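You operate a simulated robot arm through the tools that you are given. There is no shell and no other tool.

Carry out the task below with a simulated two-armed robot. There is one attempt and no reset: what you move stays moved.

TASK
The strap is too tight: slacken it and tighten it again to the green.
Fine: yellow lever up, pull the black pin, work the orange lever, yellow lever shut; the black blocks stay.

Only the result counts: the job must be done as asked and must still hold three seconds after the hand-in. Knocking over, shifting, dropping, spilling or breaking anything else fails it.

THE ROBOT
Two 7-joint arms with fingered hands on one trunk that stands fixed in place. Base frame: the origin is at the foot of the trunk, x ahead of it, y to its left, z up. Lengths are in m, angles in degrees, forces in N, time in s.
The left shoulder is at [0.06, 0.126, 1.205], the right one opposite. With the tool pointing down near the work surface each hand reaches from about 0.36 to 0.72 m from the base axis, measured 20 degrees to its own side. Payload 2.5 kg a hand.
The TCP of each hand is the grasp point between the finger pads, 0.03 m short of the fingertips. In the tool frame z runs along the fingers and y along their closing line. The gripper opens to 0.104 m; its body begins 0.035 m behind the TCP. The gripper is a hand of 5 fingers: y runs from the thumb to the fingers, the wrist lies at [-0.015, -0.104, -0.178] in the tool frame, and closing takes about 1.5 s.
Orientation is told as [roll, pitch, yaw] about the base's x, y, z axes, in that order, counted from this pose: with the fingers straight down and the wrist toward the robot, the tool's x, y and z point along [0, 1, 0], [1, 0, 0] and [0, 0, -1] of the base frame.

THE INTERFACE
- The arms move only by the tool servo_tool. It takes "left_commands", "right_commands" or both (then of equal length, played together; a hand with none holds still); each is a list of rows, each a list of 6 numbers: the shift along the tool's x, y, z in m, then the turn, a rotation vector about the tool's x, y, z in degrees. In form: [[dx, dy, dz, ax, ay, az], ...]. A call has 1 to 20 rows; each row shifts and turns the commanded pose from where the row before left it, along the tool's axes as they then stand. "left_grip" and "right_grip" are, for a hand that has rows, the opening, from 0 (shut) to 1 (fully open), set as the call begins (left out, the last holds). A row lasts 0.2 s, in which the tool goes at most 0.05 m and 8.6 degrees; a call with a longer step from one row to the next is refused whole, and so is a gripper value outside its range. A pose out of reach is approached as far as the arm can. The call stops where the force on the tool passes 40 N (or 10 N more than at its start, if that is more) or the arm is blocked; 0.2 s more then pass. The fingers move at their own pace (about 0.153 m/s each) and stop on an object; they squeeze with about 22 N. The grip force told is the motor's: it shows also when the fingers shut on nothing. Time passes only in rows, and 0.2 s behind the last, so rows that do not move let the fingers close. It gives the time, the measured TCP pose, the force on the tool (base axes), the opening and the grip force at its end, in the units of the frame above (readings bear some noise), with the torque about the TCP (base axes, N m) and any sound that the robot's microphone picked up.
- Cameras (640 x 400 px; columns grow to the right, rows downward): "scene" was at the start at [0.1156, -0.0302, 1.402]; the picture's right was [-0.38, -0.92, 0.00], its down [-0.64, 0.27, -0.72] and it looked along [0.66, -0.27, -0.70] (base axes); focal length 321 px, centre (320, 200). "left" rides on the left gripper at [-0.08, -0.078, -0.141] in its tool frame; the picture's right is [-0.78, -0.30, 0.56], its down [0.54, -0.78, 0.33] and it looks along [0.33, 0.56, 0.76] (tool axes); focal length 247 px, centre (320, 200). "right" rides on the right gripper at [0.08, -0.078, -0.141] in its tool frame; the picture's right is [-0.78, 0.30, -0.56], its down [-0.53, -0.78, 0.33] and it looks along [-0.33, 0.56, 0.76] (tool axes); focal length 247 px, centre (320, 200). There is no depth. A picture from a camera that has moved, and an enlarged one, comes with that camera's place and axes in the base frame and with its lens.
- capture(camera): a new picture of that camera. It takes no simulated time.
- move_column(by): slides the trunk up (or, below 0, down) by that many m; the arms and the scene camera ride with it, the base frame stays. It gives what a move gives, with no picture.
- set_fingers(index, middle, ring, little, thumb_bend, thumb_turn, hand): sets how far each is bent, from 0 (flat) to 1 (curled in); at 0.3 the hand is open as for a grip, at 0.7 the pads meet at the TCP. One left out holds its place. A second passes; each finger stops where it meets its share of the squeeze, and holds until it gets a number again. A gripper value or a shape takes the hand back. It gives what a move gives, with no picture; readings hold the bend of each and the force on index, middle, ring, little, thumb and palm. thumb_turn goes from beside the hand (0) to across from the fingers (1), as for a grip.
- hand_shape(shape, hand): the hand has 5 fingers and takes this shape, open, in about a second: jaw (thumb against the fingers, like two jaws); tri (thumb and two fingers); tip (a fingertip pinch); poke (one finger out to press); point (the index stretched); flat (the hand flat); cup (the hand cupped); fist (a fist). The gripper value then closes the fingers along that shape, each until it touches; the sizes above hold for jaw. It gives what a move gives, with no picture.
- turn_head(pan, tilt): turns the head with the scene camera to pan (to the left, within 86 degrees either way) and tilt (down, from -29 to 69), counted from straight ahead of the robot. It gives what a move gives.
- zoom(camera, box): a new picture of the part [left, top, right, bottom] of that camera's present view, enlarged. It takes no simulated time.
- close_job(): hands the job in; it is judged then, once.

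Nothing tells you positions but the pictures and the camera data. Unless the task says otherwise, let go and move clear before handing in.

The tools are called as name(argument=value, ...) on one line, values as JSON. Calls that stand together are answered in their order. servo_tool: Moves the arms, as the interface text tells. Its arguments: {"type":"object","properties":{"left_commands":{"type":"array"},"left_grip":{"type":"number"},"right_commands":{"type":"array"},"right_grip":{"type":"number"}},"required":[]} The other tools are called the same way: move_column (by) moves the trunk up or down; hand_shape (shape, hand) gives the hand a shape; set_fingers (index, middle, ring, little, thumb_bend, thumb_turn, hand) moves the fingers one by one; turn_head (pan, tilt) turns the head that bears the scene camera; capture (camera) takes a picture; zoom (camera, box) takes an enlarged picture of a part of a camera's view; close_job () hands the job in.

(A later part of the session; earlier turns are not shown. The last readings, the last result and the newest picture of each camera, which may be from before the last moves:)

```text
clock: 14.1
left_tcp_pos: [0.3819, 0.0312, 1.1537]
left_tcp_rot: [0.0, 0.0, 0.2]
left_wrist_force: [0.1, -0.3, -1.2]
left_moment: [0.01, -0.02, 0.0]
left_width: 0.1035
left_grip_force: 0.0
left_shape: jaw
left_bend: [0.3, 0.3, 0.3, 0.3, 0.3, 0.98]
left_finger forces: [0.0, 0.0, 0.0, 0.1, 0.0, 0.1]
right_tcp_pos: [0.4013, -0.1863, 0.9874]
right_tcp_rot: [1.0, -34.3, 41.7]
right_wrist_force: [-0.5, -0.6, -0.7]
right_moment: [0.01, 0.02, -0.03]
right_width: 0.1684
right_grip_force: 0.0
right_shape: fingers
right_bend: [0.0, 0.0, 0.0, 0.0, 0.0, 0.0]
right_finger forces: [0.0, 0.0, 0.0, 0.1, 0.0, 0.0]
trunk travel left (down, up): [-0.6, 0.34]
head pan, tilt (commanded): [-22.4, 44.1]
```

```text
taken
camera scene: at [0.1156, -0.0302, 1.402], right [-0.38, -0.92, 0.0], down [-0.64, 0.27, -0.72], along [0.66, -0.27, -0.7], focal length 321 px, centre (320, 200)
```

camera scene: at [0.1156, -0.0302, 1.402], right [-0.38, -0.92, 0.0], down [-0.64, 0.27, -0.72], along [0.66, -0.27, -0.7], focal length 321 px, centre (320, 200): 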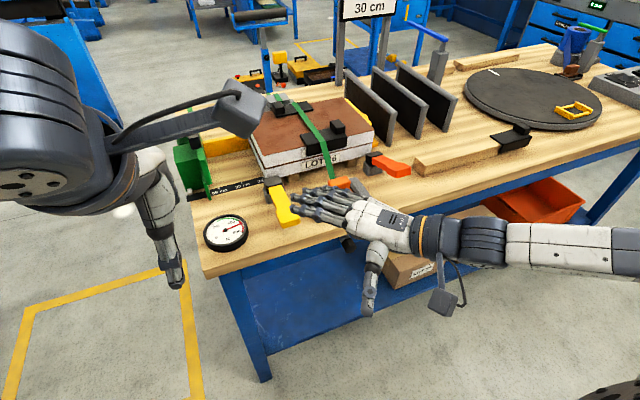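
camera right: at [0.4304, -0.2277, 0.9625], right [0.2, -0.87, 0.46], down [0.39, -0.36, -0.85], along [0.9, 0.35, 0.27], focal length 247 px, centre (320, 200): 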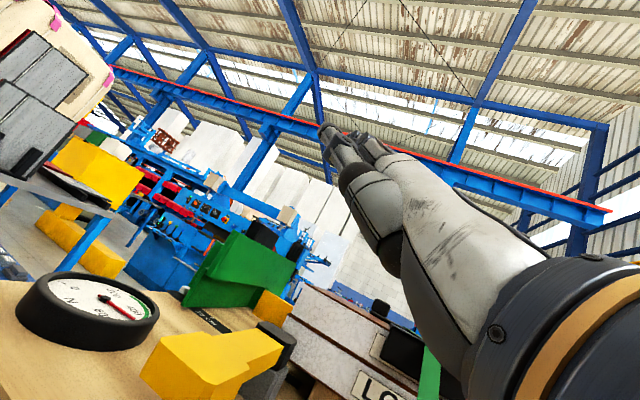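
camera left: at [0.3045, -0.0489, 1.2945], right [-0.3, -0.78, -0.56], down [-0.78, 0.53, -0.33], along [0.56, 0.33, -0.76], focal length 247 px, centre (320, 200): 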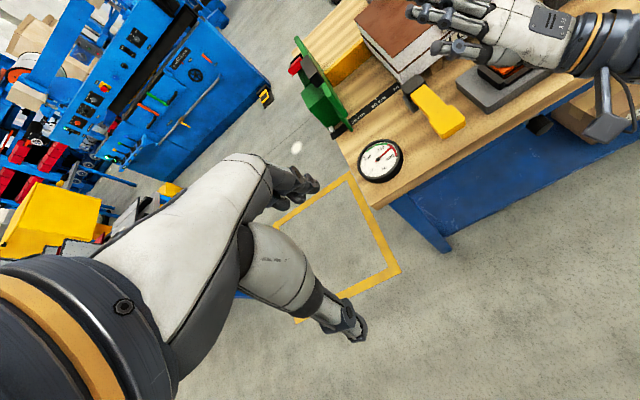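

The flat hand is level and clear in front of the bench. I'll lower the trunk by 0.2 m.

move_column(by=-0.2)

capture(camera="scene")

capture(camera="left")

capture(camera="right")

```text
clock: 16.3
left_tcp_pos: [0.3815, 0.032, 0.9537]
left_tcp_rot: [0.1, 0.0, 0.0]
left_wrist_force: [0.5, -0.7, 0.0]
left_moment: [0.02, 0.01, -0.03]
left_width: 0.1037
left_grip_force: 0.0
left_shape: jaw
left_bend: [0.3, 0.3, 0.3, 0.3, 0.3, 0.98]
left_finger forces: [0.0, 0.0, 0.0, 0.0, 0.1, 0.0]
right_tcp_pos: [0.4008, -0.1856, 0.7867]
right_tcp_rot: [0.9, -34.2, 41.6]
right_wrist_force: [0.5, 0.2, 0.4]
right_moment: [-0.01, 0.0, -0.04]
right_width: 0.1685
right_grip_force: 0.0
right_shape: fingers
right_bend: [0.0, 0.0, 0.0, 0.0, 0.0, 0.0]
right_finger forces: [0.0, 0.0, 0.0, 0.0, 0.0, 0.0]
trunk travel left (down, up): [-0.4, 0.54]
head pan, tilt (commanded): [-22.4, 44.1]
```

```text
taken
camera scene: at [0.1155, -0.0302, 1.202], right [-0.38, -0.92, 0.0], down [-0.64, 0.27, -0.72], along [0.66, -0.27, -0.7], focal length 321 px, centre (320, 200)
```

scene: 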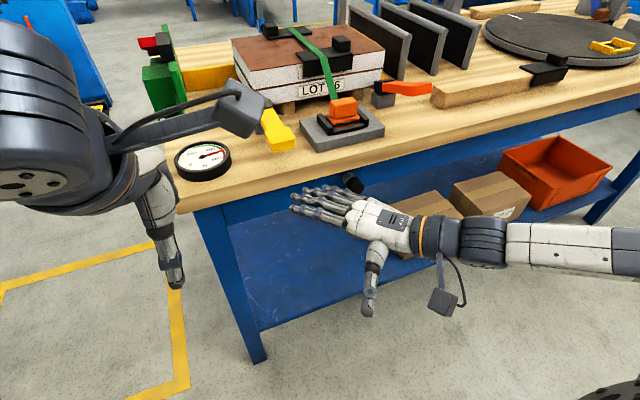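

```text
taken
camera left: at [0.3045, -0.0489, 1.0945], right [-0.3, -0.78, -0.56], down [-0.78, 0.53, -0.33], along [0.56, 0.33, -0.76], focal length 247 px, centre (320, 200)
```

left: 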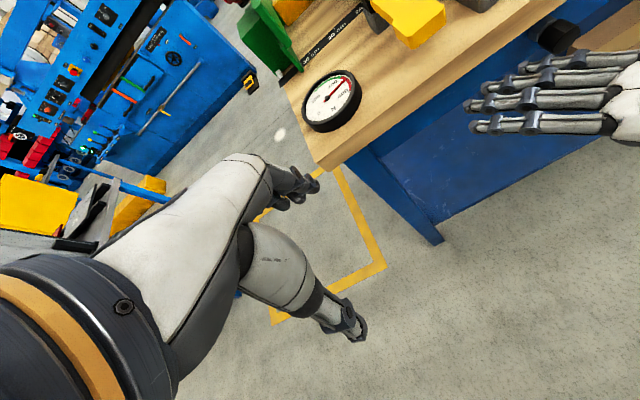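

```text
taken
camera right: at [0.2417, -0.2239, 0.8602], right [0.48, -0.63, 0.62], down [0.02, -0.69, -0.72], along [0.88, 0.35, -0.32], focal length 247 px, centre (320, 200)
```

right: 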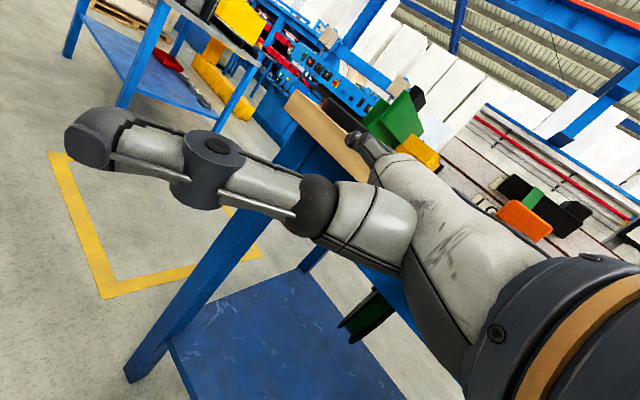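

I'll zoom on the fingertips in both cameras to find precisely where the flat fingers lie relative to the TCP.

zoom(camera="scene", box=[270, 160, 430, 260])

zoom(camera="left", box=[440, 30, 640, 155])

zoom(camera="scene", box=[230, 80, 390, 180])

```text
4.00 times, centred on (350, 210) of scene
camera zoom: at [0.1155, -0.0302, 1.202], right [-0.38, -0.92, 0.0], down [-0.64, 0.27, -0.72], along [0.66, -0.27, -0.7], focal length 1284 px, centre (200, 160)
```

zoom: 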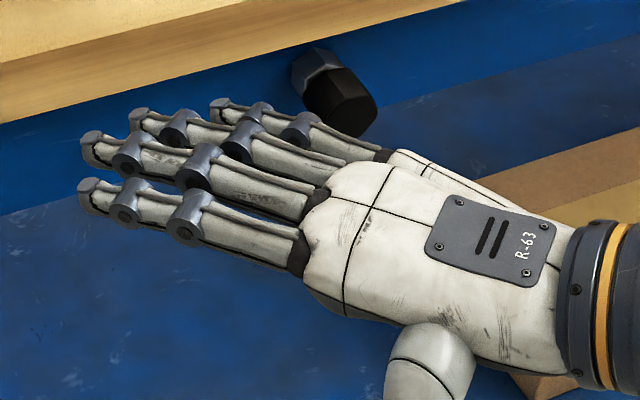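

```text
3.20 times, centred on (540, 92) of left
camera zoom: at [0.3045, -0.0489, 1.0945], right [-0.3, -0.78, -0.56], down [-0.78, 0.53, -0.33], along [0.56, 0.33, -0.76], focal length 790 px, centre (-384, 544)
```

zoom: 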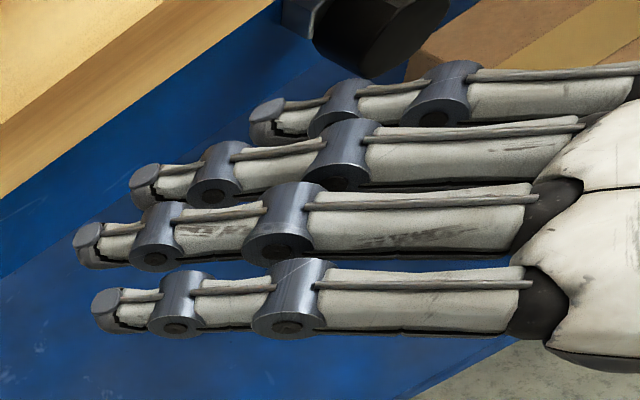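

```text
4.00 times, centred on (310, 130) of scene
camera zoom: at [0.1155, -0.0302, 1.202], right [-0.38, -0.92, 0.0], down [-0.64, 0.27, -0.72], along [0.66, -0.27, -0.7], focal length 1284 px, centre (360, 480)
```

zoom: 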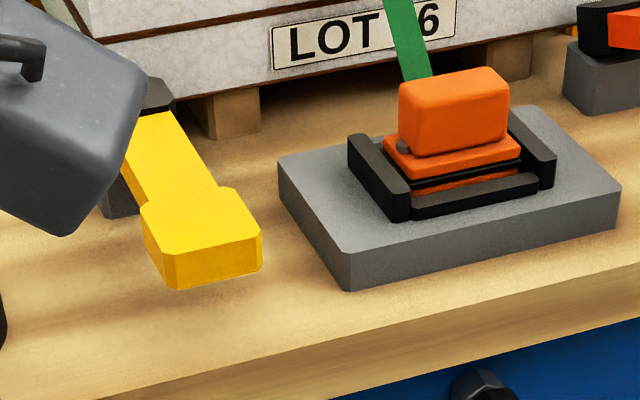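

Index fingertip measured at about tool (0, 0.098, 0.013), so flat fingers are horizontal at pitch ≈ −52. Next I'll check paddle and bench-edge heights with the new lower viewpoint.

zoom(camera="scene", box=[250, 110, 314, 170])

zoom(camera="left", box=[350, 0, 470, 75])

```text
6.67 times, centred on (282, 140) of scene
camera zoom: at [0.1155, -0.0302, 1.202], right [-0.38, -0.92, 0.0], down [-0.64, 0.27, -0.72], along [0.66, -0.27, -0.7], focal length 2141 px, centre (573, 600)
```

zoom: 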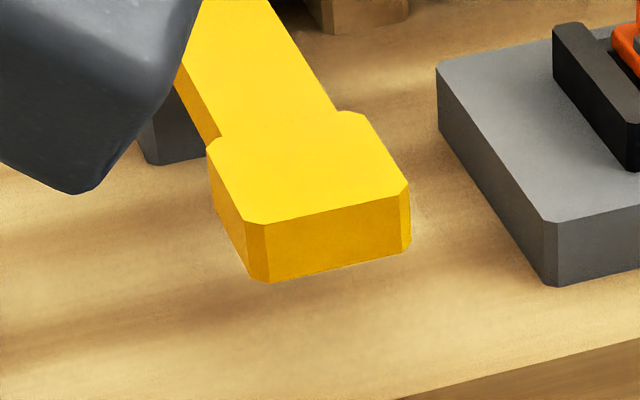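

```text
5.33 times, centred on (410, 38) of left
camera zoom: at [0.3045, -0.0489, 1.0945], right [-0.3, -0.78, -0.56], down [-0.78, 0.53, -0.33], along [0.56, 0.33, -0.76], focal length 1317 px, centre (-160, 1067)
```

zoom: 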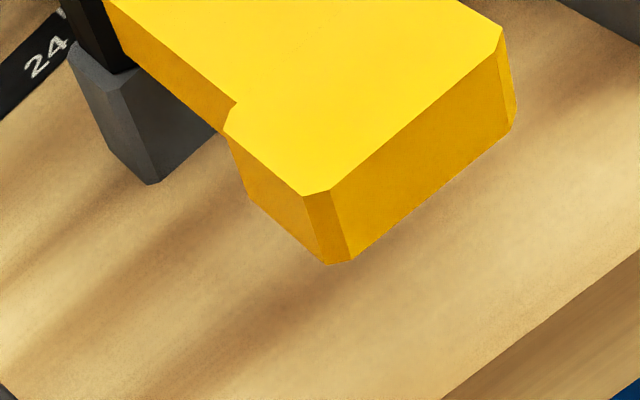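

The bench top computes to z≈0.841 with its edge at x≈0.55. The paddle spans z 0.8725–0.890, its end is at x≈0.57, and y runs −0.125…−0.173. I'll move the flat hand, fingers near level, to a pre-position in front of and slightly above the bench edge, then check visually.

servo_tool(right_commands=[[0, 0, 0, -7, 0, 0], [0, 0, 0, -7, 0, 0], [0, 0, 0, -7, 0, 0], [-0.025, 0.013, 0.001, 0, 0, 0], [-0.025, 0.013, 0.001, 0, 0, 0], [-0.025, 0.013, 0.001, 0, 0, 0]])

zoom(camera="scene", box=[230, 100, 390, 200])

capture(camera="left")

capture(camera="right")

```text
clock: 17.7
left_tcp_pos: [0.3823, 0.032, 0.9526]
left_tcp_rot: [0.1, 0.0, 0.1]
left_wrist_force: [0.3, -0.2, 0.0]
left_moment: [0.03, 0.02, 0.02]
left_width: 0.1035
left_grip_force: 0.1
left_shape: jaw
left_bend: [0.3, 0.3, 0.3, 0.3, 0.3, 0.98]
left_finger forces: [0.0, 0.0, 0.0, 0.0, 0.1, 0.0]
right_tcp_pos: [0.4719, -0.227, 0.8145]
right_tcp_rot: [1.3, -55.2, 41.1]
right_wrist_force: [0.2, 0.4, 0.3]
right_moment: [-0.01, 0.02, -0.01]
right_width: 0.1684
right_grip_force: 0.0
right_shape: fingers
right_bend: [0.0, 0.0, 0.0, 0.0, 0.0, 0.0]
right_finger forces: [0.0, 0.0, 0.0, 0.1, 0.0, 0.0]
trunk travel left (down, up): [-0.4, 0.54]
head pan, tilt (commanded): [-22.4, 44.1]
```

```text
4.00 times, centred on (310, 150) of scene
camera zoom: at [0.1155, -0.0302, 1.202], right [-0.38, -0.92, 0.0], down [-0.64, 0.27, -0.72], along [0.66, -0.27, -0.7], focal length 1284 px, centre (360, 400)
```

zoom: 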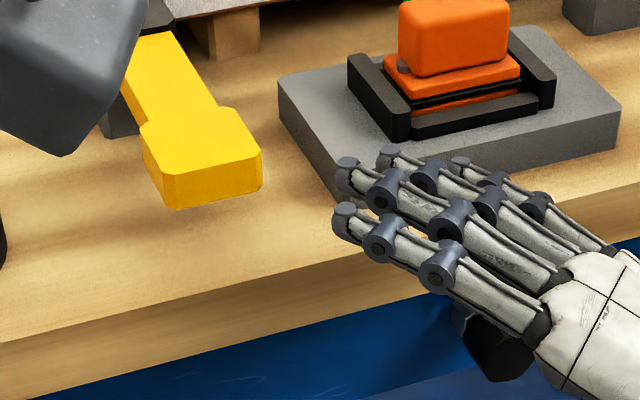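

```text
taken
camera left: at [0.3045, -0.0489, 1.0945], right [-0.3, -0.78, -0.56], down [-0.78, 0.53, -0.33], along [0.56, 0.33, -0.76], focal length 247 px, centre (320, 200)
```

left: 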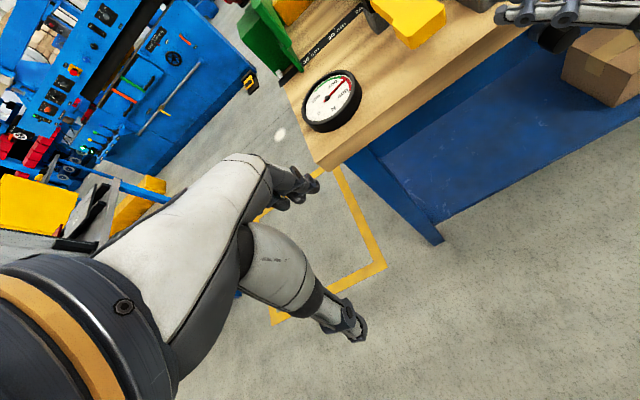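

```text
taken
camera right: at [0.2982, -0.2757, 0.8317], right [0.31, -0.77, 0.55], down [0.23, -0.5, -0.83], along [0.92, 0.39, 0.02], focal length 247 px, centre (320, 200)
```

right: 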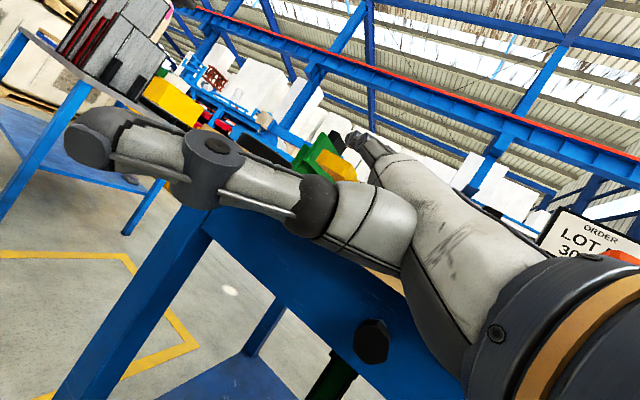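

The left hand blocks part of the scene view. I'll move it left and turn its camera to give a low side view of the yellow lever.

servo_tool(left_commands=[[0.03, 0.01, 0, 0, 0, 0], [0.03, 0.01, 0, 0, 0, 0], [0.03, 0.01, 0, 0, 0, 0], [0, 0, 0, 0, 0, 8], [0, 0, 0, 0, 0, 8], [0, 0, 0, 0, 0, 8], [0, 0, 0, 0, 0, 8], [0, 0, 0, 0, 0, 8], [0, 0, 0, -8.4, 0, 0], [0, 0, 0, -8.4, 0, 0], [0, 0, 0, -8.4, 0, 0], [0, 0, 0, -8.4, 0, 0], [0, 0, 0, -8.4, 0, 0], [0, 0, 0, -8.4, 0, 0]])

capture(camera="left")

capture(camera="scene")

```text
clock: 20.7
left_tcp_pos: [0.4109, 0.1218, 0.954]
left_tcp_rot: [-0.1, -50.5, -40.1]
left_wrist_force: [0.1, 1.2, 0.4]
left_moment: [-0.02, -0.01, 0.01]
left_width: 0.104
left_grip_force: 0.1
left_shape: jaw
left_bend: [0.3, 0.3, 0.3, 0.3, 0.3, 0.98]
left_finger forces: [0.1, 0.0, 0.1, 0.0, 0.0, 0.1]
right_tcp_pos: [0.4703, -0.2271, 0.8153]
right_tcp_rot: [1.3, -55.4, 41.2]
right_wrist_force: [-0.5, -0.4, 0.2]
right_moment: [0.0, 0.01, 0.03]
right_width: 0.1685
right_grip_force: 0.1
right_shape: fingers
right_bend: [0.0, 0.0, 0.0, 0.0, 0.0, 0.0]
right_finger forces: [0.0, 0.1, 0.1, 0.0, 0.1, 0.0]
trunk travel left (down, up): [-0.4, 0.54]
head pan, tilt (commanded): [-22.4, 44.1]
```

```text
taken
camera left: at [0.2383, 0.1614, 0.984], right [-0.32, -0.75, -0.58], down [0.16, 0.56, -0.81], along [0.94, -0.35, -0.06], focal length 247 px, centre (320, 200)
```

left: 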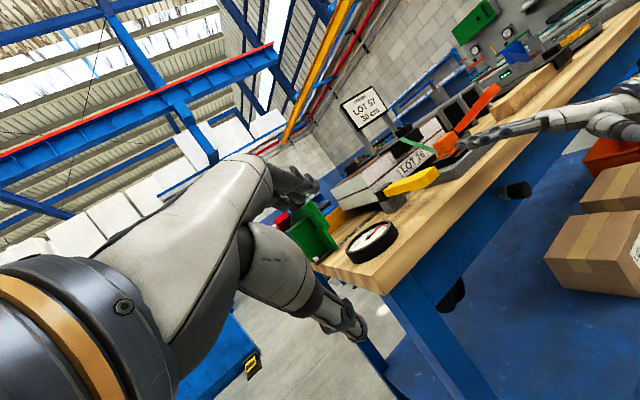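

```text
taken
camera scene: at [0.1156, -0.0301, 1.202], right [-0.38, -0.92, 0.0], down [-0.64, 0.27, -0.72], along [0.66, -0.27, -0.7], focal length 321 px, centre (320, 200)
```

scene: 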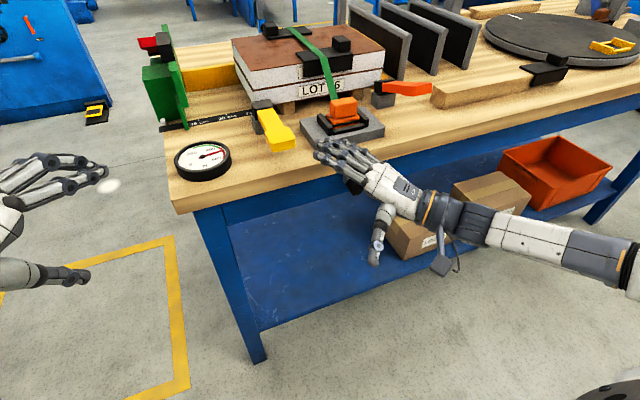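

Now I have a clear scene view and a low side view. I'll zoom in on the lever and fingers from both.

zoom(camera="left", box=[340, 80, 600, 240])

zoom(camera="left", box=[400, 170, 560, 320])

zoom(camera="scene", box=[240, 90, 400, 190])

```text
2.46 times, centred on (470, 160) of left
camera zoom: at [0.2383, 0.1614, 0.984], right [-0.32, -0.75, -0.58], down [0.16, 0.56, -0.81], along [0.94, -0.35, -0.06], focal length 608 px, centre (-49, 298)
```

zoom: 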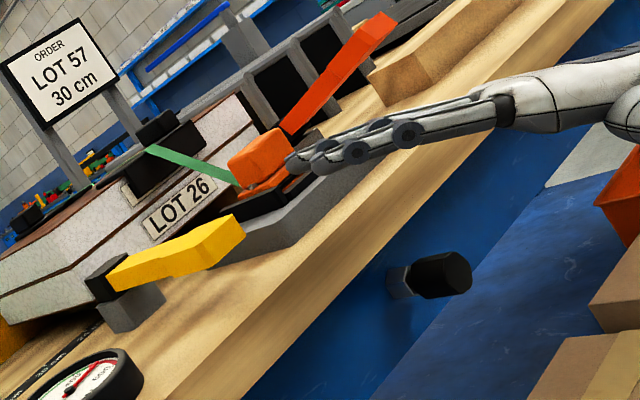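

```text
2.67 times, centred on (480, 245) of left
camera zoom: at [0.2383, 0.1614, 0.984], right [-0.32, -0.75, -0.58], down [0.16, 0.56, -0.81], along [0.94, -0.35, -0.06], focal length 659 px, centre (-107, 80)
```

zoom: 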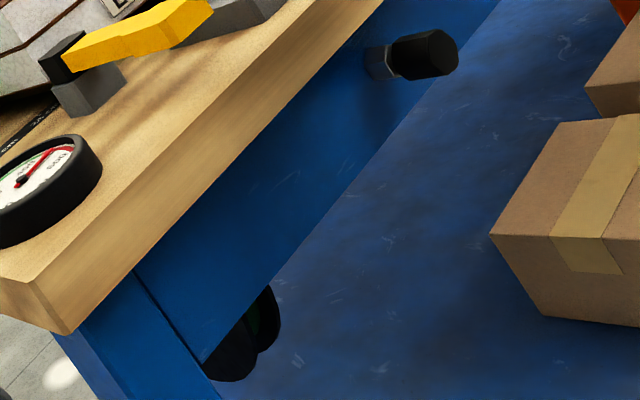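

```text
4.00 times, centred on (320, 140) of scene
camera zoom: at [0.1156, -0.0301, 1.202], right [-0.38, -0.92, 0.0], down [-0.64, 0.27, -0.72], along [0.66, -0.27, -0.7], focal length 1284 px, centre (320, 440)
```

zoom: 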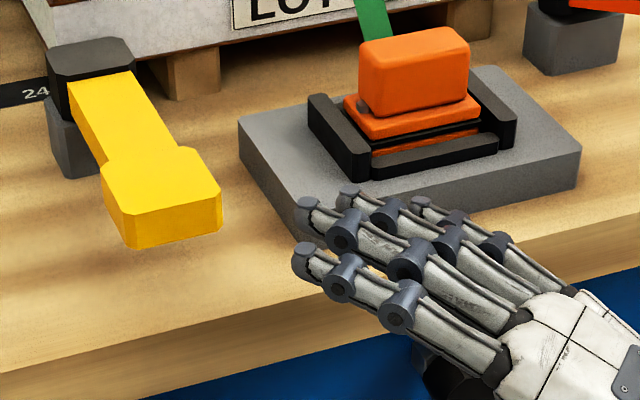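

zoom(camera="left", box=[370, 150, 450, 220])

zoom(camera="left", box=[440, 110, 540, 175])

```text
5.71 times, centred on (410, 185) of left
camera zoom: at [0.2383, 0.1614, 0.984], right [-0.32, -0.75, -0.58], down [0.16, 0.56, -0.81], along [0.94, -0.35, -0.06], focal length 1411 px, centre (-194, 286)
```

zoom: 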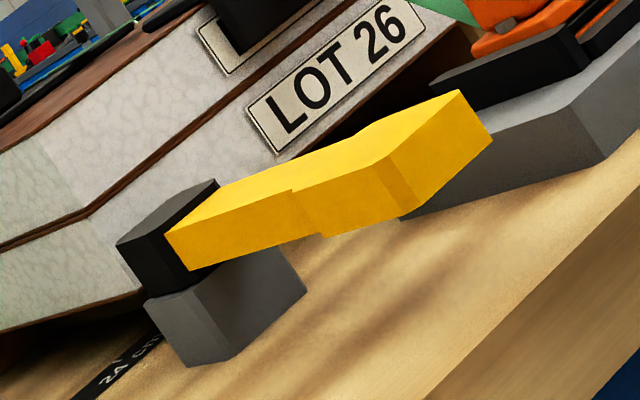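

```text
6.15 times, centred on (490, 142) of left
camera zoom: at [0.2383, 0.1614, 0.984], right [-0.32, -0.75, -0.58], down [0.16, 0.56, -0.81], along [0.94, -0.35, -0.06], focal length 1520 px, centre (-726, 554)
```

zoom: 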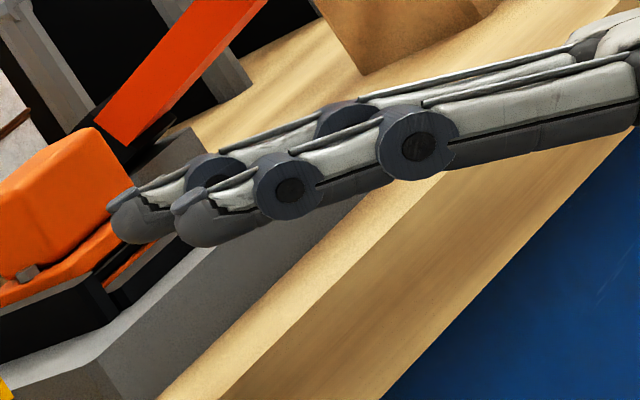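

From the scene and left pair, the index fingertip is at (0.496,−0.182,0.900) and the paddle's near top corner at about (0.565,−0.13,0.893). I'll level the fingers by pitching to about −43 and lower them to the gap height just in front of the paddle.

servo_tool(right_commands=[[0, 0, 0, 6, 0, 0], [0, 0, 0, 6, 0, 0], [-0.0124, -0.004, 0.015, 0, 0, 0], [-0.0124, -0.004, 0.015, 0, 0, 0]])

zoom(camera="left", box=[370, 110, 530, 220])

zoom(camera="scene", box=[240, 90, 400, 190])

```text
clock: 21.7
left_tcp_pos: [0.412, 0.1213, 0.9541]
left_tcp_rot: [-0.1, -50.4, -39.9]
left_wrist_force: [-0.1, 0.2, 0.0]
left_moment: [-0.02, 0.03, 0.01]
left_width: 0.1037
left_grip_force: 0.1
left_shape: jaw
left_bend: [0.3, 0.3, 0.3, 0.3, 0.3, 0.98]
left_finger forces: [0.1, 0.0, 0.1, 0.0, 0.1, 0.0]
right_tcp_pos: [0.4965, -0.2354, 0.7876]
right_tcp_rot: [1.1, -43.1, 41.5]
right_wrist_force: [0.7, -0.4, 0.4]
right_moment: [-0.01, -0.03, 0.01]
right_width: 0.1687
right_grip_force: 0.1
right_shape: fingers
right_bend: [0.0, 0.0, 0.0, 0.0, 0.0, 0.0]
right_finger forces: [0.1, 0.0, 0.1, 0.1, 0.1, 0.0]
trunk travel left (down, up): [-0.4, 0.54]
head pan, tilt (commanded): [-22.4, 44.1]
```

```text
3.64 times, centred on (450, 165) of left
camera zoom: at [0.2387, 0.1613, 0.9837], right [-0.31, -0.75, -0.58], down [0.16, 0.56, -0.81], along [0.94, -0.35, -0.06], focal length 898 px, centre (-153, 327)
```

zoom: 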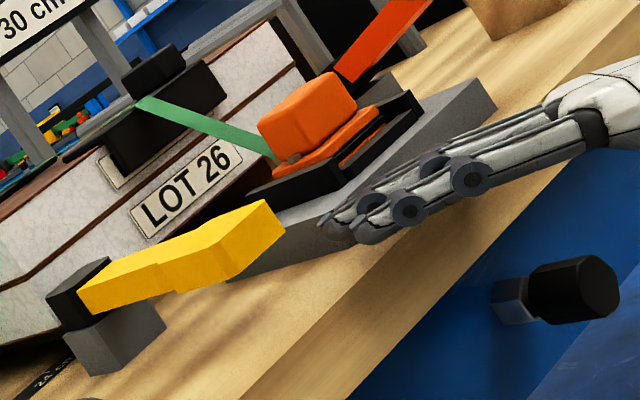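

```text
4.00 times, centred on (320, 140) of scene
camera zoom: at [0.1156, -0.0302, 1.202], right [-0.38, -0.92, 0.0], down [-0.64, 0.27, -0.72], along [0.66, -0.27, -0.7], focal length 1284 px, centre (320, 440)
```

zoom: 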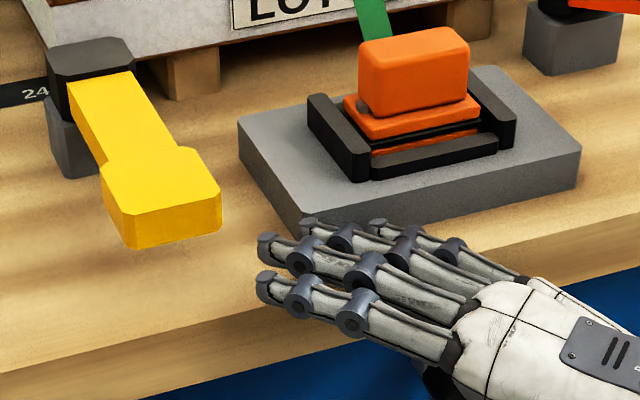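

The fingertips are at about (0.529,−0.176,0.866), slightly above mid-gap. I'll slide them gently under the paddle.

servo_tool(right_commands=[[-0.0026, 0.0098, 0.0099, 0, 0, 0], [-0.0026, 0.0098, 0.0099, 0, 0, 0], [-0.0026, 0.0098, 0.0099, 0, 0, 0], [-0.0026, 0.0098, 0.0099, 0, 0, 0], [-0.0026, 0.0098, 0.0099, 0, 0, 0]])

zoom(camera="left", box=[370, 110, 530, 220])

zoom(camera="scene", box=[240, 90, 400, 190])

```text
clock: 22.2
left_tcp_pos: [0.4111, 0.1217, 0.954]
left_tcp_rot: [0.0, -50.5, -40.0]
left_wrist_force: [-0.1, 0.7, -0.1]
left_moment: [0.02, 0.01, -0.01]
left_width: 0.1037
left_grip_force: 0.0
left_shape: jaw
left_bend: [0.3, 0.3, 0.3, 0.3, 0.3, 0.98]
left_finger forces: [0.1, 0.1, 0.0, 0.0, 0.0, 0.0]
right_tcp_pos: [0.5097, -0.2254, 0.7821]
right_tcp_rot: [0.7, -42.6, 42.2]
right_wrist_force: [-21.6, -4.2, 1.6]
right_moment: [0.34, -1.61, -0.45]
right_width: 0.1686
right_grip_force: 10.8
right_shape: fingers
right_bend: [0.0, 0.0, 0.0, 0.0, 0.0, 0.0]
right_finger forces: [0.0, 0.0, 0.1, 20.8, 0.0, 0.0]
trunk travel left (down, up): [-0.4, 0.54]
head pan, tilt (commanded): [-22.4, 44.1]
stopped in row 2 (right hand): the force on the tool passed its limit at 60 N (the readings are from after the stop); the commanded pose is now the measured one
```

```text
3.64 times, centred on (450, 165) of left
camera zoom: at [0.2375, 0.1611, 0.9842], right [-0.31, -0.75, -0.58], down [0.16, 0.56, -0.81], along [0.94, -0.35, -0.06], focal length 898 px, centre (-153, 327)
```

zoom: 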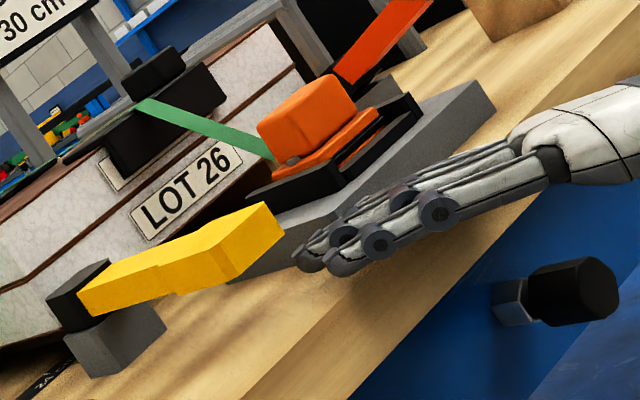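

```text
4.00 times, centred on (320, 140) of scene
camera zoom: at [0.114, -0.0304, 1.2022], right [-0.38, -0.92, 0.0], down [-0.64, 0.27, -0.72], along [0.67, -0.27, -0.69], focal length 1284 px, centre (320, 440)
```

zoom: 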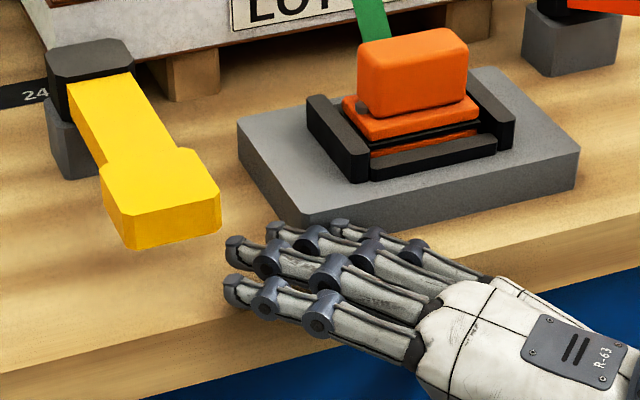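

The little finger bumped the front of the buckle's grey plate, so the right hand can't come in from that side. The lever's left side is free, so I'll back the right hand off to the right and use the left hand on the yellow lever in mirror image.

servo_tool(right_commands=[[0, -0.0256, -0.0239, 0, 0, 0], [0, -0.0256, -0.0239, 0, 0, 0], [-0.01, -0.0256, -0.0239, 0, 0, 0], [-0.04, -0.01, -0.01, 0, 0, 0], [-0.04, -0.01, -0.01, 0, 0, 0]])

set_fingers(hand="left", index=0, middle=0, ring=0, little=0, thumb_bend=0, thumb_turn=0)

zoom(camera="scene", box=[160, 70, 440, 245])

```text
clock: 23.4
left_tcp_pos: [0.4126, 0.1223, 0.954]
left_tcp_rot: [-0.2, -50.4, -39.8]
left_wrist_force: [-0.3, 0.0, 0.8]
left_moment: [-0.01, 0.0, 0.0]
left_width: 0.1036
left_grip_force: 0.0
left_shape: jaw
left_bend: [0.3, 0.3, 0.3, 0.3, 0.3, 0.98]
left_finger forces: [0.1, 0.0, 0.0, 0.0, 0.1, 0.0]
right_tcp_pos: [0.4739, -0.383, 0.7791]
right_tcp_rot: [0.9, -42.8, 42.1]
right_wrist_force: [-0.3, -0.6, 0.3]
right_moment: [0.02, 0.01, 0.01]
right_width: 0.1686
right_grip_force: 0.2
right_shape: fingers
right_bend: [0.0, 0.0, 0.0, 0.0, 0.0, 0.0]
right_finger forces: [0.0, 0.0, 0.0, 0.1, 0.0, 0.0]
trunk travel left (down, up): [-0.4, 0.54]
head pan, tilt (commanded): [-22.4, 44.1]
```

```text
clock: 24.4
left_tcp_pos: [0.4123, 0.1218, 0.9529]
left_tcp_rot: [-0.1, -50.4, -39.9]
left_wrist_force: [0.6, 0.9, 0.3]
left_moment: [0.03, -0.01, -0.01]
left_width: 0.1684
left_grip_force: 0.1
left_shape: fingers
left_bend: [0.0, 0.0, 0.0, 0.0, 0.0, 0.0]
left_finger forces: [0.1, 0.0, 0.0, 0.0, 0.0, 0.0]
right_tcp_pos: [0.4741, -0.3837, 0.7787]
right_tcp_rot: [0.9, -42.7, 42.0]
right_wrist_force: [-0.2, 0.3, 0.7]
right_moment: [0.0, 0.03, 0.0]
right_width: 0.1685
right_grip_force: 0.2
right_shape: fingers
right_bend: [0.0, 0.0, 0.0, 0.0, 0.0, 0.0]
right_finger forces: [0.0, 0.0, 0.0, 0.1, 0.0, 0.0]
trunk travel left (down, up): [-0.4, 0.54]
head pan, tilt (commanded): [-22.4, 44.1]
```

```text
2.29 times, centred on (300, 158) of scene
camera zoom: at [0.1155, -0.0302, 1.202], right [-0.38, -0.92, 0.0], down [-0.64, 0.27, -0.72], along [0.66, -0.27, -0.7], focal length 734 px, centre (366, 297)
```

zoom: 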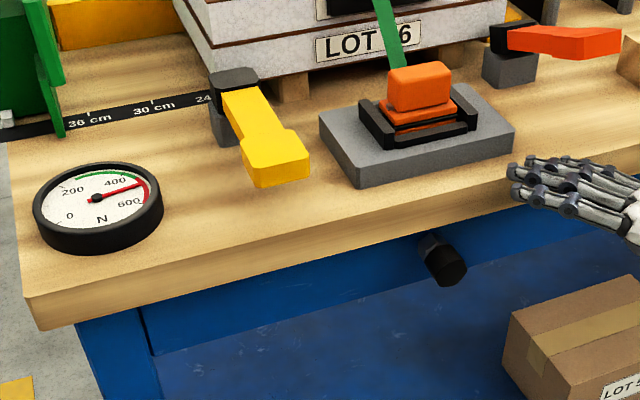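

The plate is unmoved, and the knob is clearly visible. I'll zoom on the knob from both cameras now, to locate it before moving the left hand.

zoom(camera="scene", box=[310, 155, 390, 205])

zoom(camera="left", box=[470, 160, 560, 220])

zoom(camera="left", box=[400, 60, 560, 160])

```text
8.00 times, centred on (350, 180) of scene
camera zoom: at [0.1155, -0.0302, 1.202], right [-0.38, -0.92, 0.0], down [-0.64, 0.27, -0.72], along [0.66, -0.27, -0.7], focal length 2569 px, centre (80, 360)
```

zoom: 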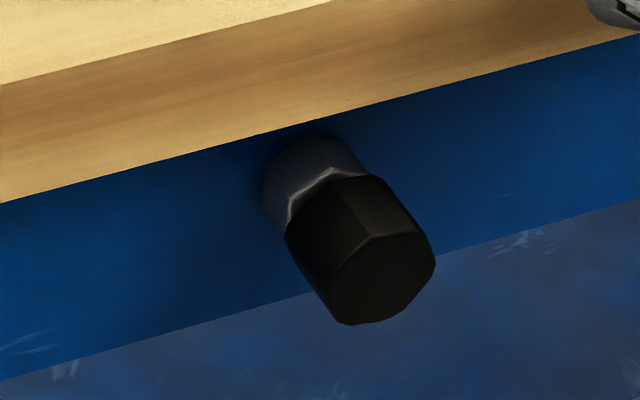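

```text
6.67 times, centred on (515, 190) of left
camera zoom: at [0.2387, 0.1613, 0.9837], right [-0.31, -0.75, -0.58], down [0.16, 0.56, -0.81], along [0.94, -0.35, -0.06], focal length 1646 px, centre (-980, 267)
```

zoom: 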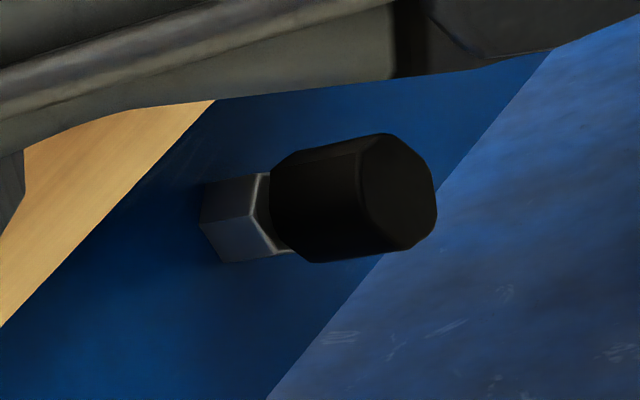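

```text
4.00 times, centred on (480, 110) of left
camera zoom: at [0.2387, 0.1613, 0.9837], right [-0.31, -0.75, -0.58], down [0.16, 0.56, -0.81], along [0.94, -0.35, -0.06], focal length 988 px, centre (-320, 560)
```

zoom: 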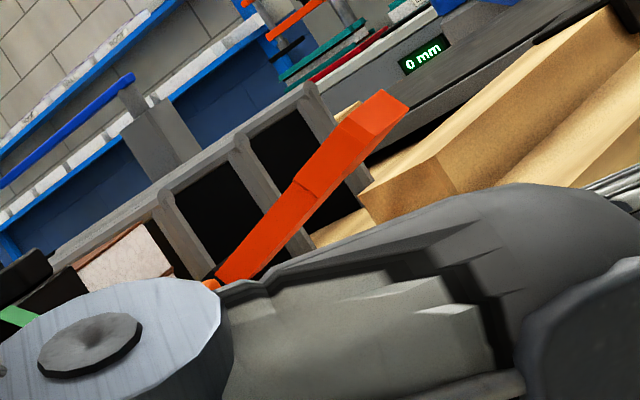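

The knob front face is at about (0.533,−0.286,0.758), 0.032 in diameter and 0.025 long. Next I'll bring the left hand, flat and level, to a pre-position in front of the yellow paddle.

servo_tool(left_commands=[[0, 0, 0, 7.4, 0, 0], [-0.0182, 0.0012, 0.0353, 0, 0, 0], [-0.0182, 0.0012, 0.0353, 0, 0, 0], [-0.0182, 0.0012, 0.0353, 0, 0, 0], [-0.0182, 0.0012, 0.0353, 0, 0, 0], [-0.0032, 0.0074, 0.0322, 0, 0, 0], [-0.0032, 0.0074, 0.0322, 0, 0, 0]])

zoom(camera="scene", box=[180, 80, 372, 200])

capture(camera="right")

```text
clock: 26.0
left_tcp_pos: [0.4792, -0.0423, 0.8147]
left_tcp_rot: [0.0, -43.0, -40.0]
left_wrist_force: [-0.8, 0.2, -0.2]
left_moment: [0.0, -0.01, -0.01]
left_width: 0.1685
left_grip_force: 0.1
left_shape: fingers
left_bend: [0.0, 0.0, 0.0, 0.0, 0.0, 0.0]
left_finger forces: [0.0, 0.0, 0.1, 0.1, 0.0, 0.1]
right_tcp_pos: [0.4744, -0.3833, 0.7793]
right_tcp_rot: [0.9, -42.8, 42.0]
right_wrist_force: [-0.8, 0.2, 0.0]
right_moment: [-0.01, 0.01, -0.02]
right_width: 0.1685
right_grip_force: 0.0
right_shape: fingers
right_bend: [0.0, 0.0, 0.0, 0.0, 0.0, 0.0]
right_finger forces: [0.1, 0.0, 0.0, 0.1, 0.1, 0.1]
trunk travel left (down, up): [-0.4, 0.54]
head pan, tilt (commanded): [-22.4, 44.1]
```

```text
3.33 times, centred on (276, 140) of scene
camera zoom: at [0.1155, -0.0301, 1.202], right [-0.38, -0.92, 0.0], down [-0.64, 0.27, -0.72], along [0.66, -0.27, -0.7], focal length 1070 px, centre (467, 400)
```

zoom: 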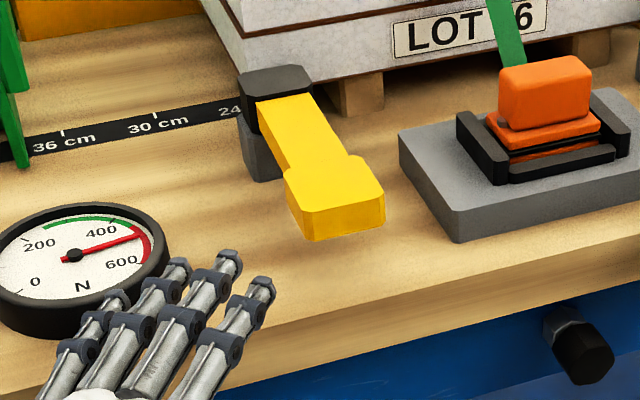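

```text
taken
camera right: at [0.3083, -0.429, 0.8304], right [0.41, -0.69, 0.6], down [0.1, -0.62, -0.78], along [0.91, 0.38, -0.18], focal length 247 px, centre (320, 200)
```

right: 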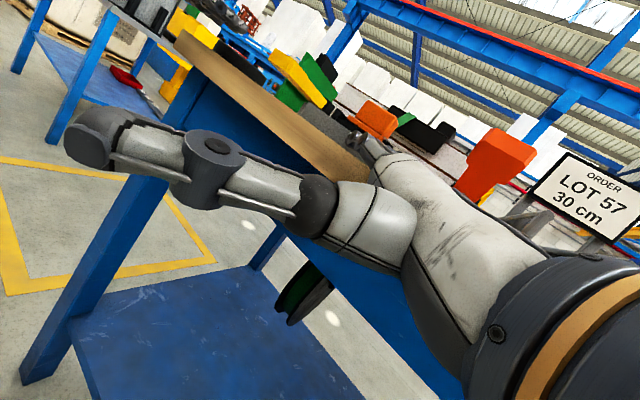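

The right camera shows the yellow lever, gauge and left fingers from the side. I'll zoom in there to judge the height of the left fingers.

zoom(camera="right", box=[200, 0, 400, 150])

zoom(camera="right", box=[210, 20, 330, 110])

```text
2.67 times, centred on (300, 75) of right
camera zoom: at [0.3083, -0.429, 0.8304], right [0.41, -0.69, 0.6], down [0.1, -0.62, -0.78], along [0.91, 0.38, -0.18], focal length 659 px, centre (373, 533)
```

zoom: 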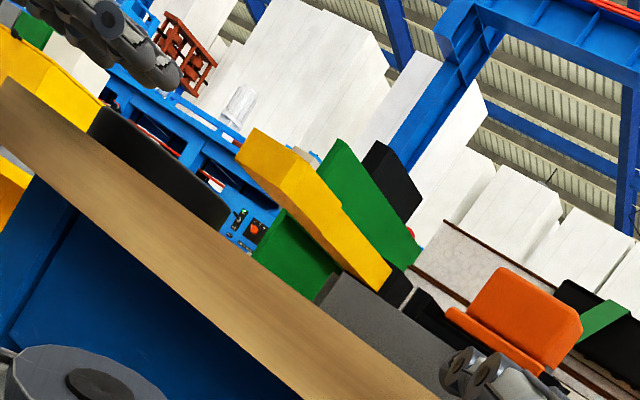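

```text
4.44 times, centred on (270, 65) of right
camera zoom: at [0.3083, -0.429, 0.8304], right [0.41, -0.69, 0.6], down [0.1, -0.62, -0.78], along [0.91, 0.38, -0.18], focal length 1098 px, centre (542, 800)
```

zoom: 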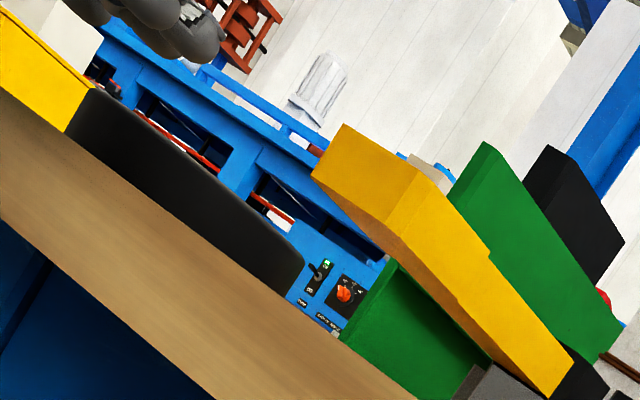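

Fingertip prediction agrees with the scene view. I'll lower the left fingers to gap height just in front of the paddle and check again.

servo_tool(left_commands=[[0.0004, -0.001, 0.0196, 0, 0, 0], [0.0004, -0.001, 0.0196, 0, 0, 0]])

zoom(camera="scene", box=[210, 90, 338, 170])

zoom(camera="right", box=[180, 0, 360, 130])

```text
clock: 26.6
left_tcp_pos: [0.4988, -0.0547, 0.7862]
left_tcp_rot: [0.0, -43.0, -40.0]
left_wrist_force: [-0.7, -0.7, 0.5]
left_moment: [0.01, 0.03, 0.01]
left_width: 0.1685
left_grip_force: 0.0
left_shape: fingers
left_bend: [0.0, 0.0, 0.0, 0.0, 0.0, 0.0]
left_finger forces: [0.0, 0.0, 0.1, 0.0, 0.0, 0.0]
right_tcp_pos: [0.4745, -0.3845, 0.7789]
right_tcp_rot: [0.9, -42.7, 41.9]
right_wrist_force: [-0.7, -0.2, -0.1]
right_moment: [0.01, 0.0, -0.01]
right_width: 0.1688
right_grip_force: 0.2
right_shape: fingers
right_bend: [0.0, 0.0, 0.0, 0.0, 0.0, 0.0]
right_finger forces: [0.0, 0.0, 0.0, 0.1, 0.0, 0.1]
trunk travel left (down, up): [-0.4, 0.54]
head pan, tilt (commanded): [-22.4, 44.1]
```

```text
5.00 times, centred on (274, 130) of scene
camera zoom: at [0.1155, -0.0302, 1.202], right [-0.38, -0.92, 0.0], down [-0.64, 0.27, -0.72], along [0.66, -0.27, -0.7], focal length 1606 px, centre (550, 550)
```

zoom: 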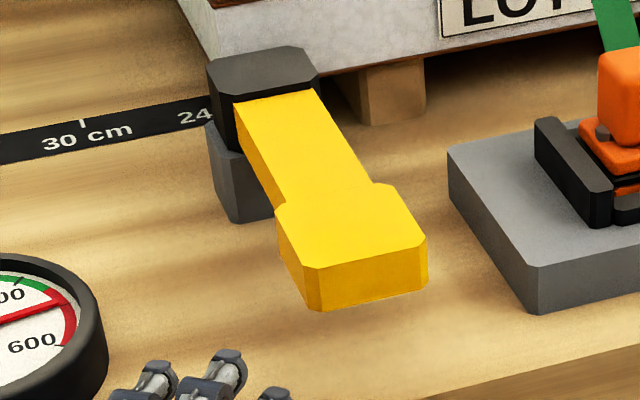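

```text
3.08 times, centred on (270, 65) of right
camera zoom: at [0.3083, -0.429, 0.8303], right [0.41, -0.69, 0.6], down [0.1, -0.62, -0.78], along [0.91, 0.38, -0.18], focal length 760 px, centre (474, 615)
```

zoom: 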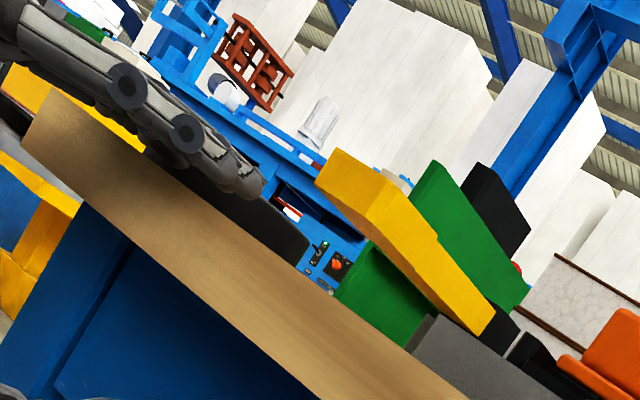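

Viewed edge-on, the left fingertips are about 17 mm above the bench and the paddle underside about 31 mm, so they're centred in the gap. I'll slide them under.

servo_tool(left_commands=[[-0.0003, 0.0088, 0.0082, 0, 0, 0], [-0.0003, 0.0088, 0.0082, 0, 0, 0], [-0.0003, 0.0088, 0.0082, 0, 0, 0], [-0.0003, 0.0088, 0.0082, 0, 0, 0], [-0.0003, 0.0088, 0.0082, 0, 0, 0], [-0.0003, 0.0088, 0.0082, 0, 0, 0]])

zoom(camera="scene", box=[210, 90, 338, 170])

zoom(camera="right", box=[180, 0, 360, 130])

```text
clock: 28.0
left_tcp_pos: [0.5523, -0.1014, 0.7921]
left_tcp_rot: [0.3, -43.7, -40.2]
left_wrist_force: [-15.1, 9.9, 18.0]
left_moment: [0.65, -0.69, 0.91]
left_width: 0.1683
left_grip_force: 11.1
left_shape: fingers
left_bend: [0.0, 0.0, 0.0, 0.0, 0.0, 0.0]
left_finger forces: [0.0, 0.0, 0.0, 0.1, 0.1, 21.2]
right_tcp_pos: [0.4739, -0.3829, 0.7808]
right_tcp_rot: [0.6, -42.8, 42.1]
right_wrist_force: [-0.8, -0.4, 0.4]
right_moment: [0.0, -0.02, 0.01]
right_width: 0.1684
right_grip_force: 0.1
right_shape: fingers
right_bend: [0.0, 0.0, 0.0, 0.0, 0.0, 0.0]
right_finger forces: [0.0, 0.0, 0.0, 0.0, 0.1, 0.0]
trunk travel left (down, up): [-0.4, 0.54]
head pan, tilt (commanded): [-22.4, 44.1]
```

```text
5.00 times, centred on (274, 130) of scene
camera zoom: at [0.1128, -0.0292, 1.2027], right [-0.38, -0.92, 0.0], down [-0.64, 0.26, -0.72], along [0.67, -0.27, -0.69], focal length 1606 px, centre (550, 550)
```

zoom: 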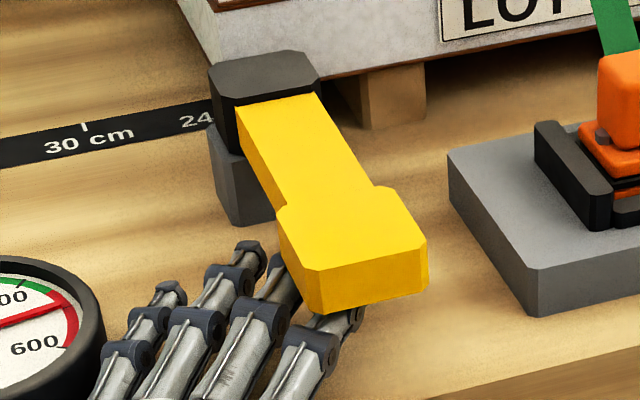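

```text
3.08 times, centred on (270, 65) of right
camera zoom: at [0.3067, -0.4284, 0.8321], right [0.41, -0.68, 0.6], down [0.1, -0.62, -0.78], along [0.91, 0.38, -0.18], focal length 760 px, centre (474, 615)
```

zoom: 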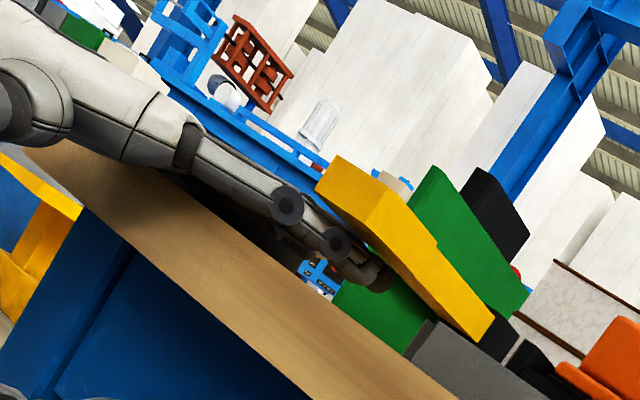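

Two or three fingers are now under the paddle; only the palm is resting lightly on the bench edge. I'll lift straight up first.

servo_tool(left_commands=[[0, 0.0068, -0.0073, 0, 0, 0], [0, 0.0068, -0.0073, 0, 0, 0], [0, 0.0068, -0.0073, 0, 0, 0], [0, 0.0068, -0.0073, 0, 0, 0], [0, 0.0068, -0.0073, 0, 0, 0], [0, 0.0068, -0.0073, 0, 0, 0]])

zoom(camera="scene", box=[180, 60, 372, 180])

zoom(camera="right", box=[180, 0, 360, 130])

```text
clock: 29.4
left_tcp_pos: [0.5545, -0.1019, 0.8434]
left_tcp_rot: [-0.1, -42.6, -39.7]
left_wrist_force: [-4.4, 2.8, -7.7]
left_moment: [0.14, 0.17, -0.01]
left_width: 0.1684
left_grip_force: 3.8
left_shape: fingers
left_bend: [0.0, 0.03, 0.0, 0.0, 0.0, 0.0]
left_finger forces: [0.3, 8.1, 0.1, 0.0, 0.0, 0.1]
right_tcp_pos: [0.4745, -0.3838, 0.7793]
right_tcp_rot: [0.9, -42.8, 41.9]
right_wrist_force: [0.4, -0.2, 0.2]
right_moment: [0.05, -0.02, 0.02]
right_width: 0.1687
right_grip_force: 0.2
right_shape: fingers
right_bend: [0.0, 0.0, 0.0, 0.0, 0.0, 0.0]
right_finger forces: [0.0, 0.0, 0.1, 0.3, 0.0, 0.1]
trunk travel left (down, up): [-0.4, 0.54]
head pan, tilt (commanded): [-22.4, 44.1]
```

```text
3.33 times, centred on (276, 120) of scene
camera zoom: at [0.1158, -0.0301, 1.2018], right [-0.38, -0.92, 0.0], down [-0.64, 0.27, -0.72], along [0.66, -0.27, -0.7], focal length 1070 px, centre (467, 467)
```

zoom: 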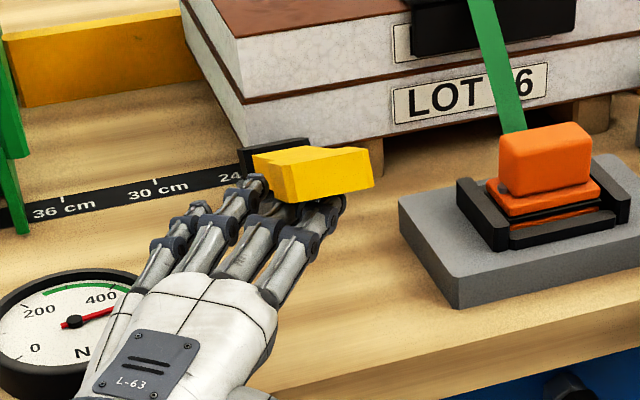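

```text
3.08 times, centred on (270, 65) of right
camera zoom: at [0.3085, -0.429, 0.8301], right [0.41, -0.69, 0.6], down [0.1, -0.62, -0.78], along [0.91, 0.38, -0.19], focal length 760 px, centre (474, 615)
```

zoom: 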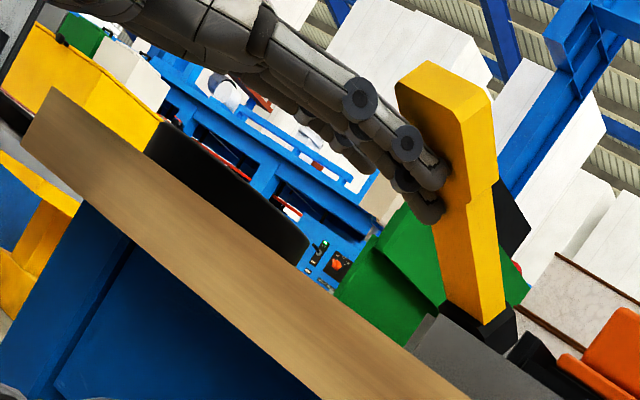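

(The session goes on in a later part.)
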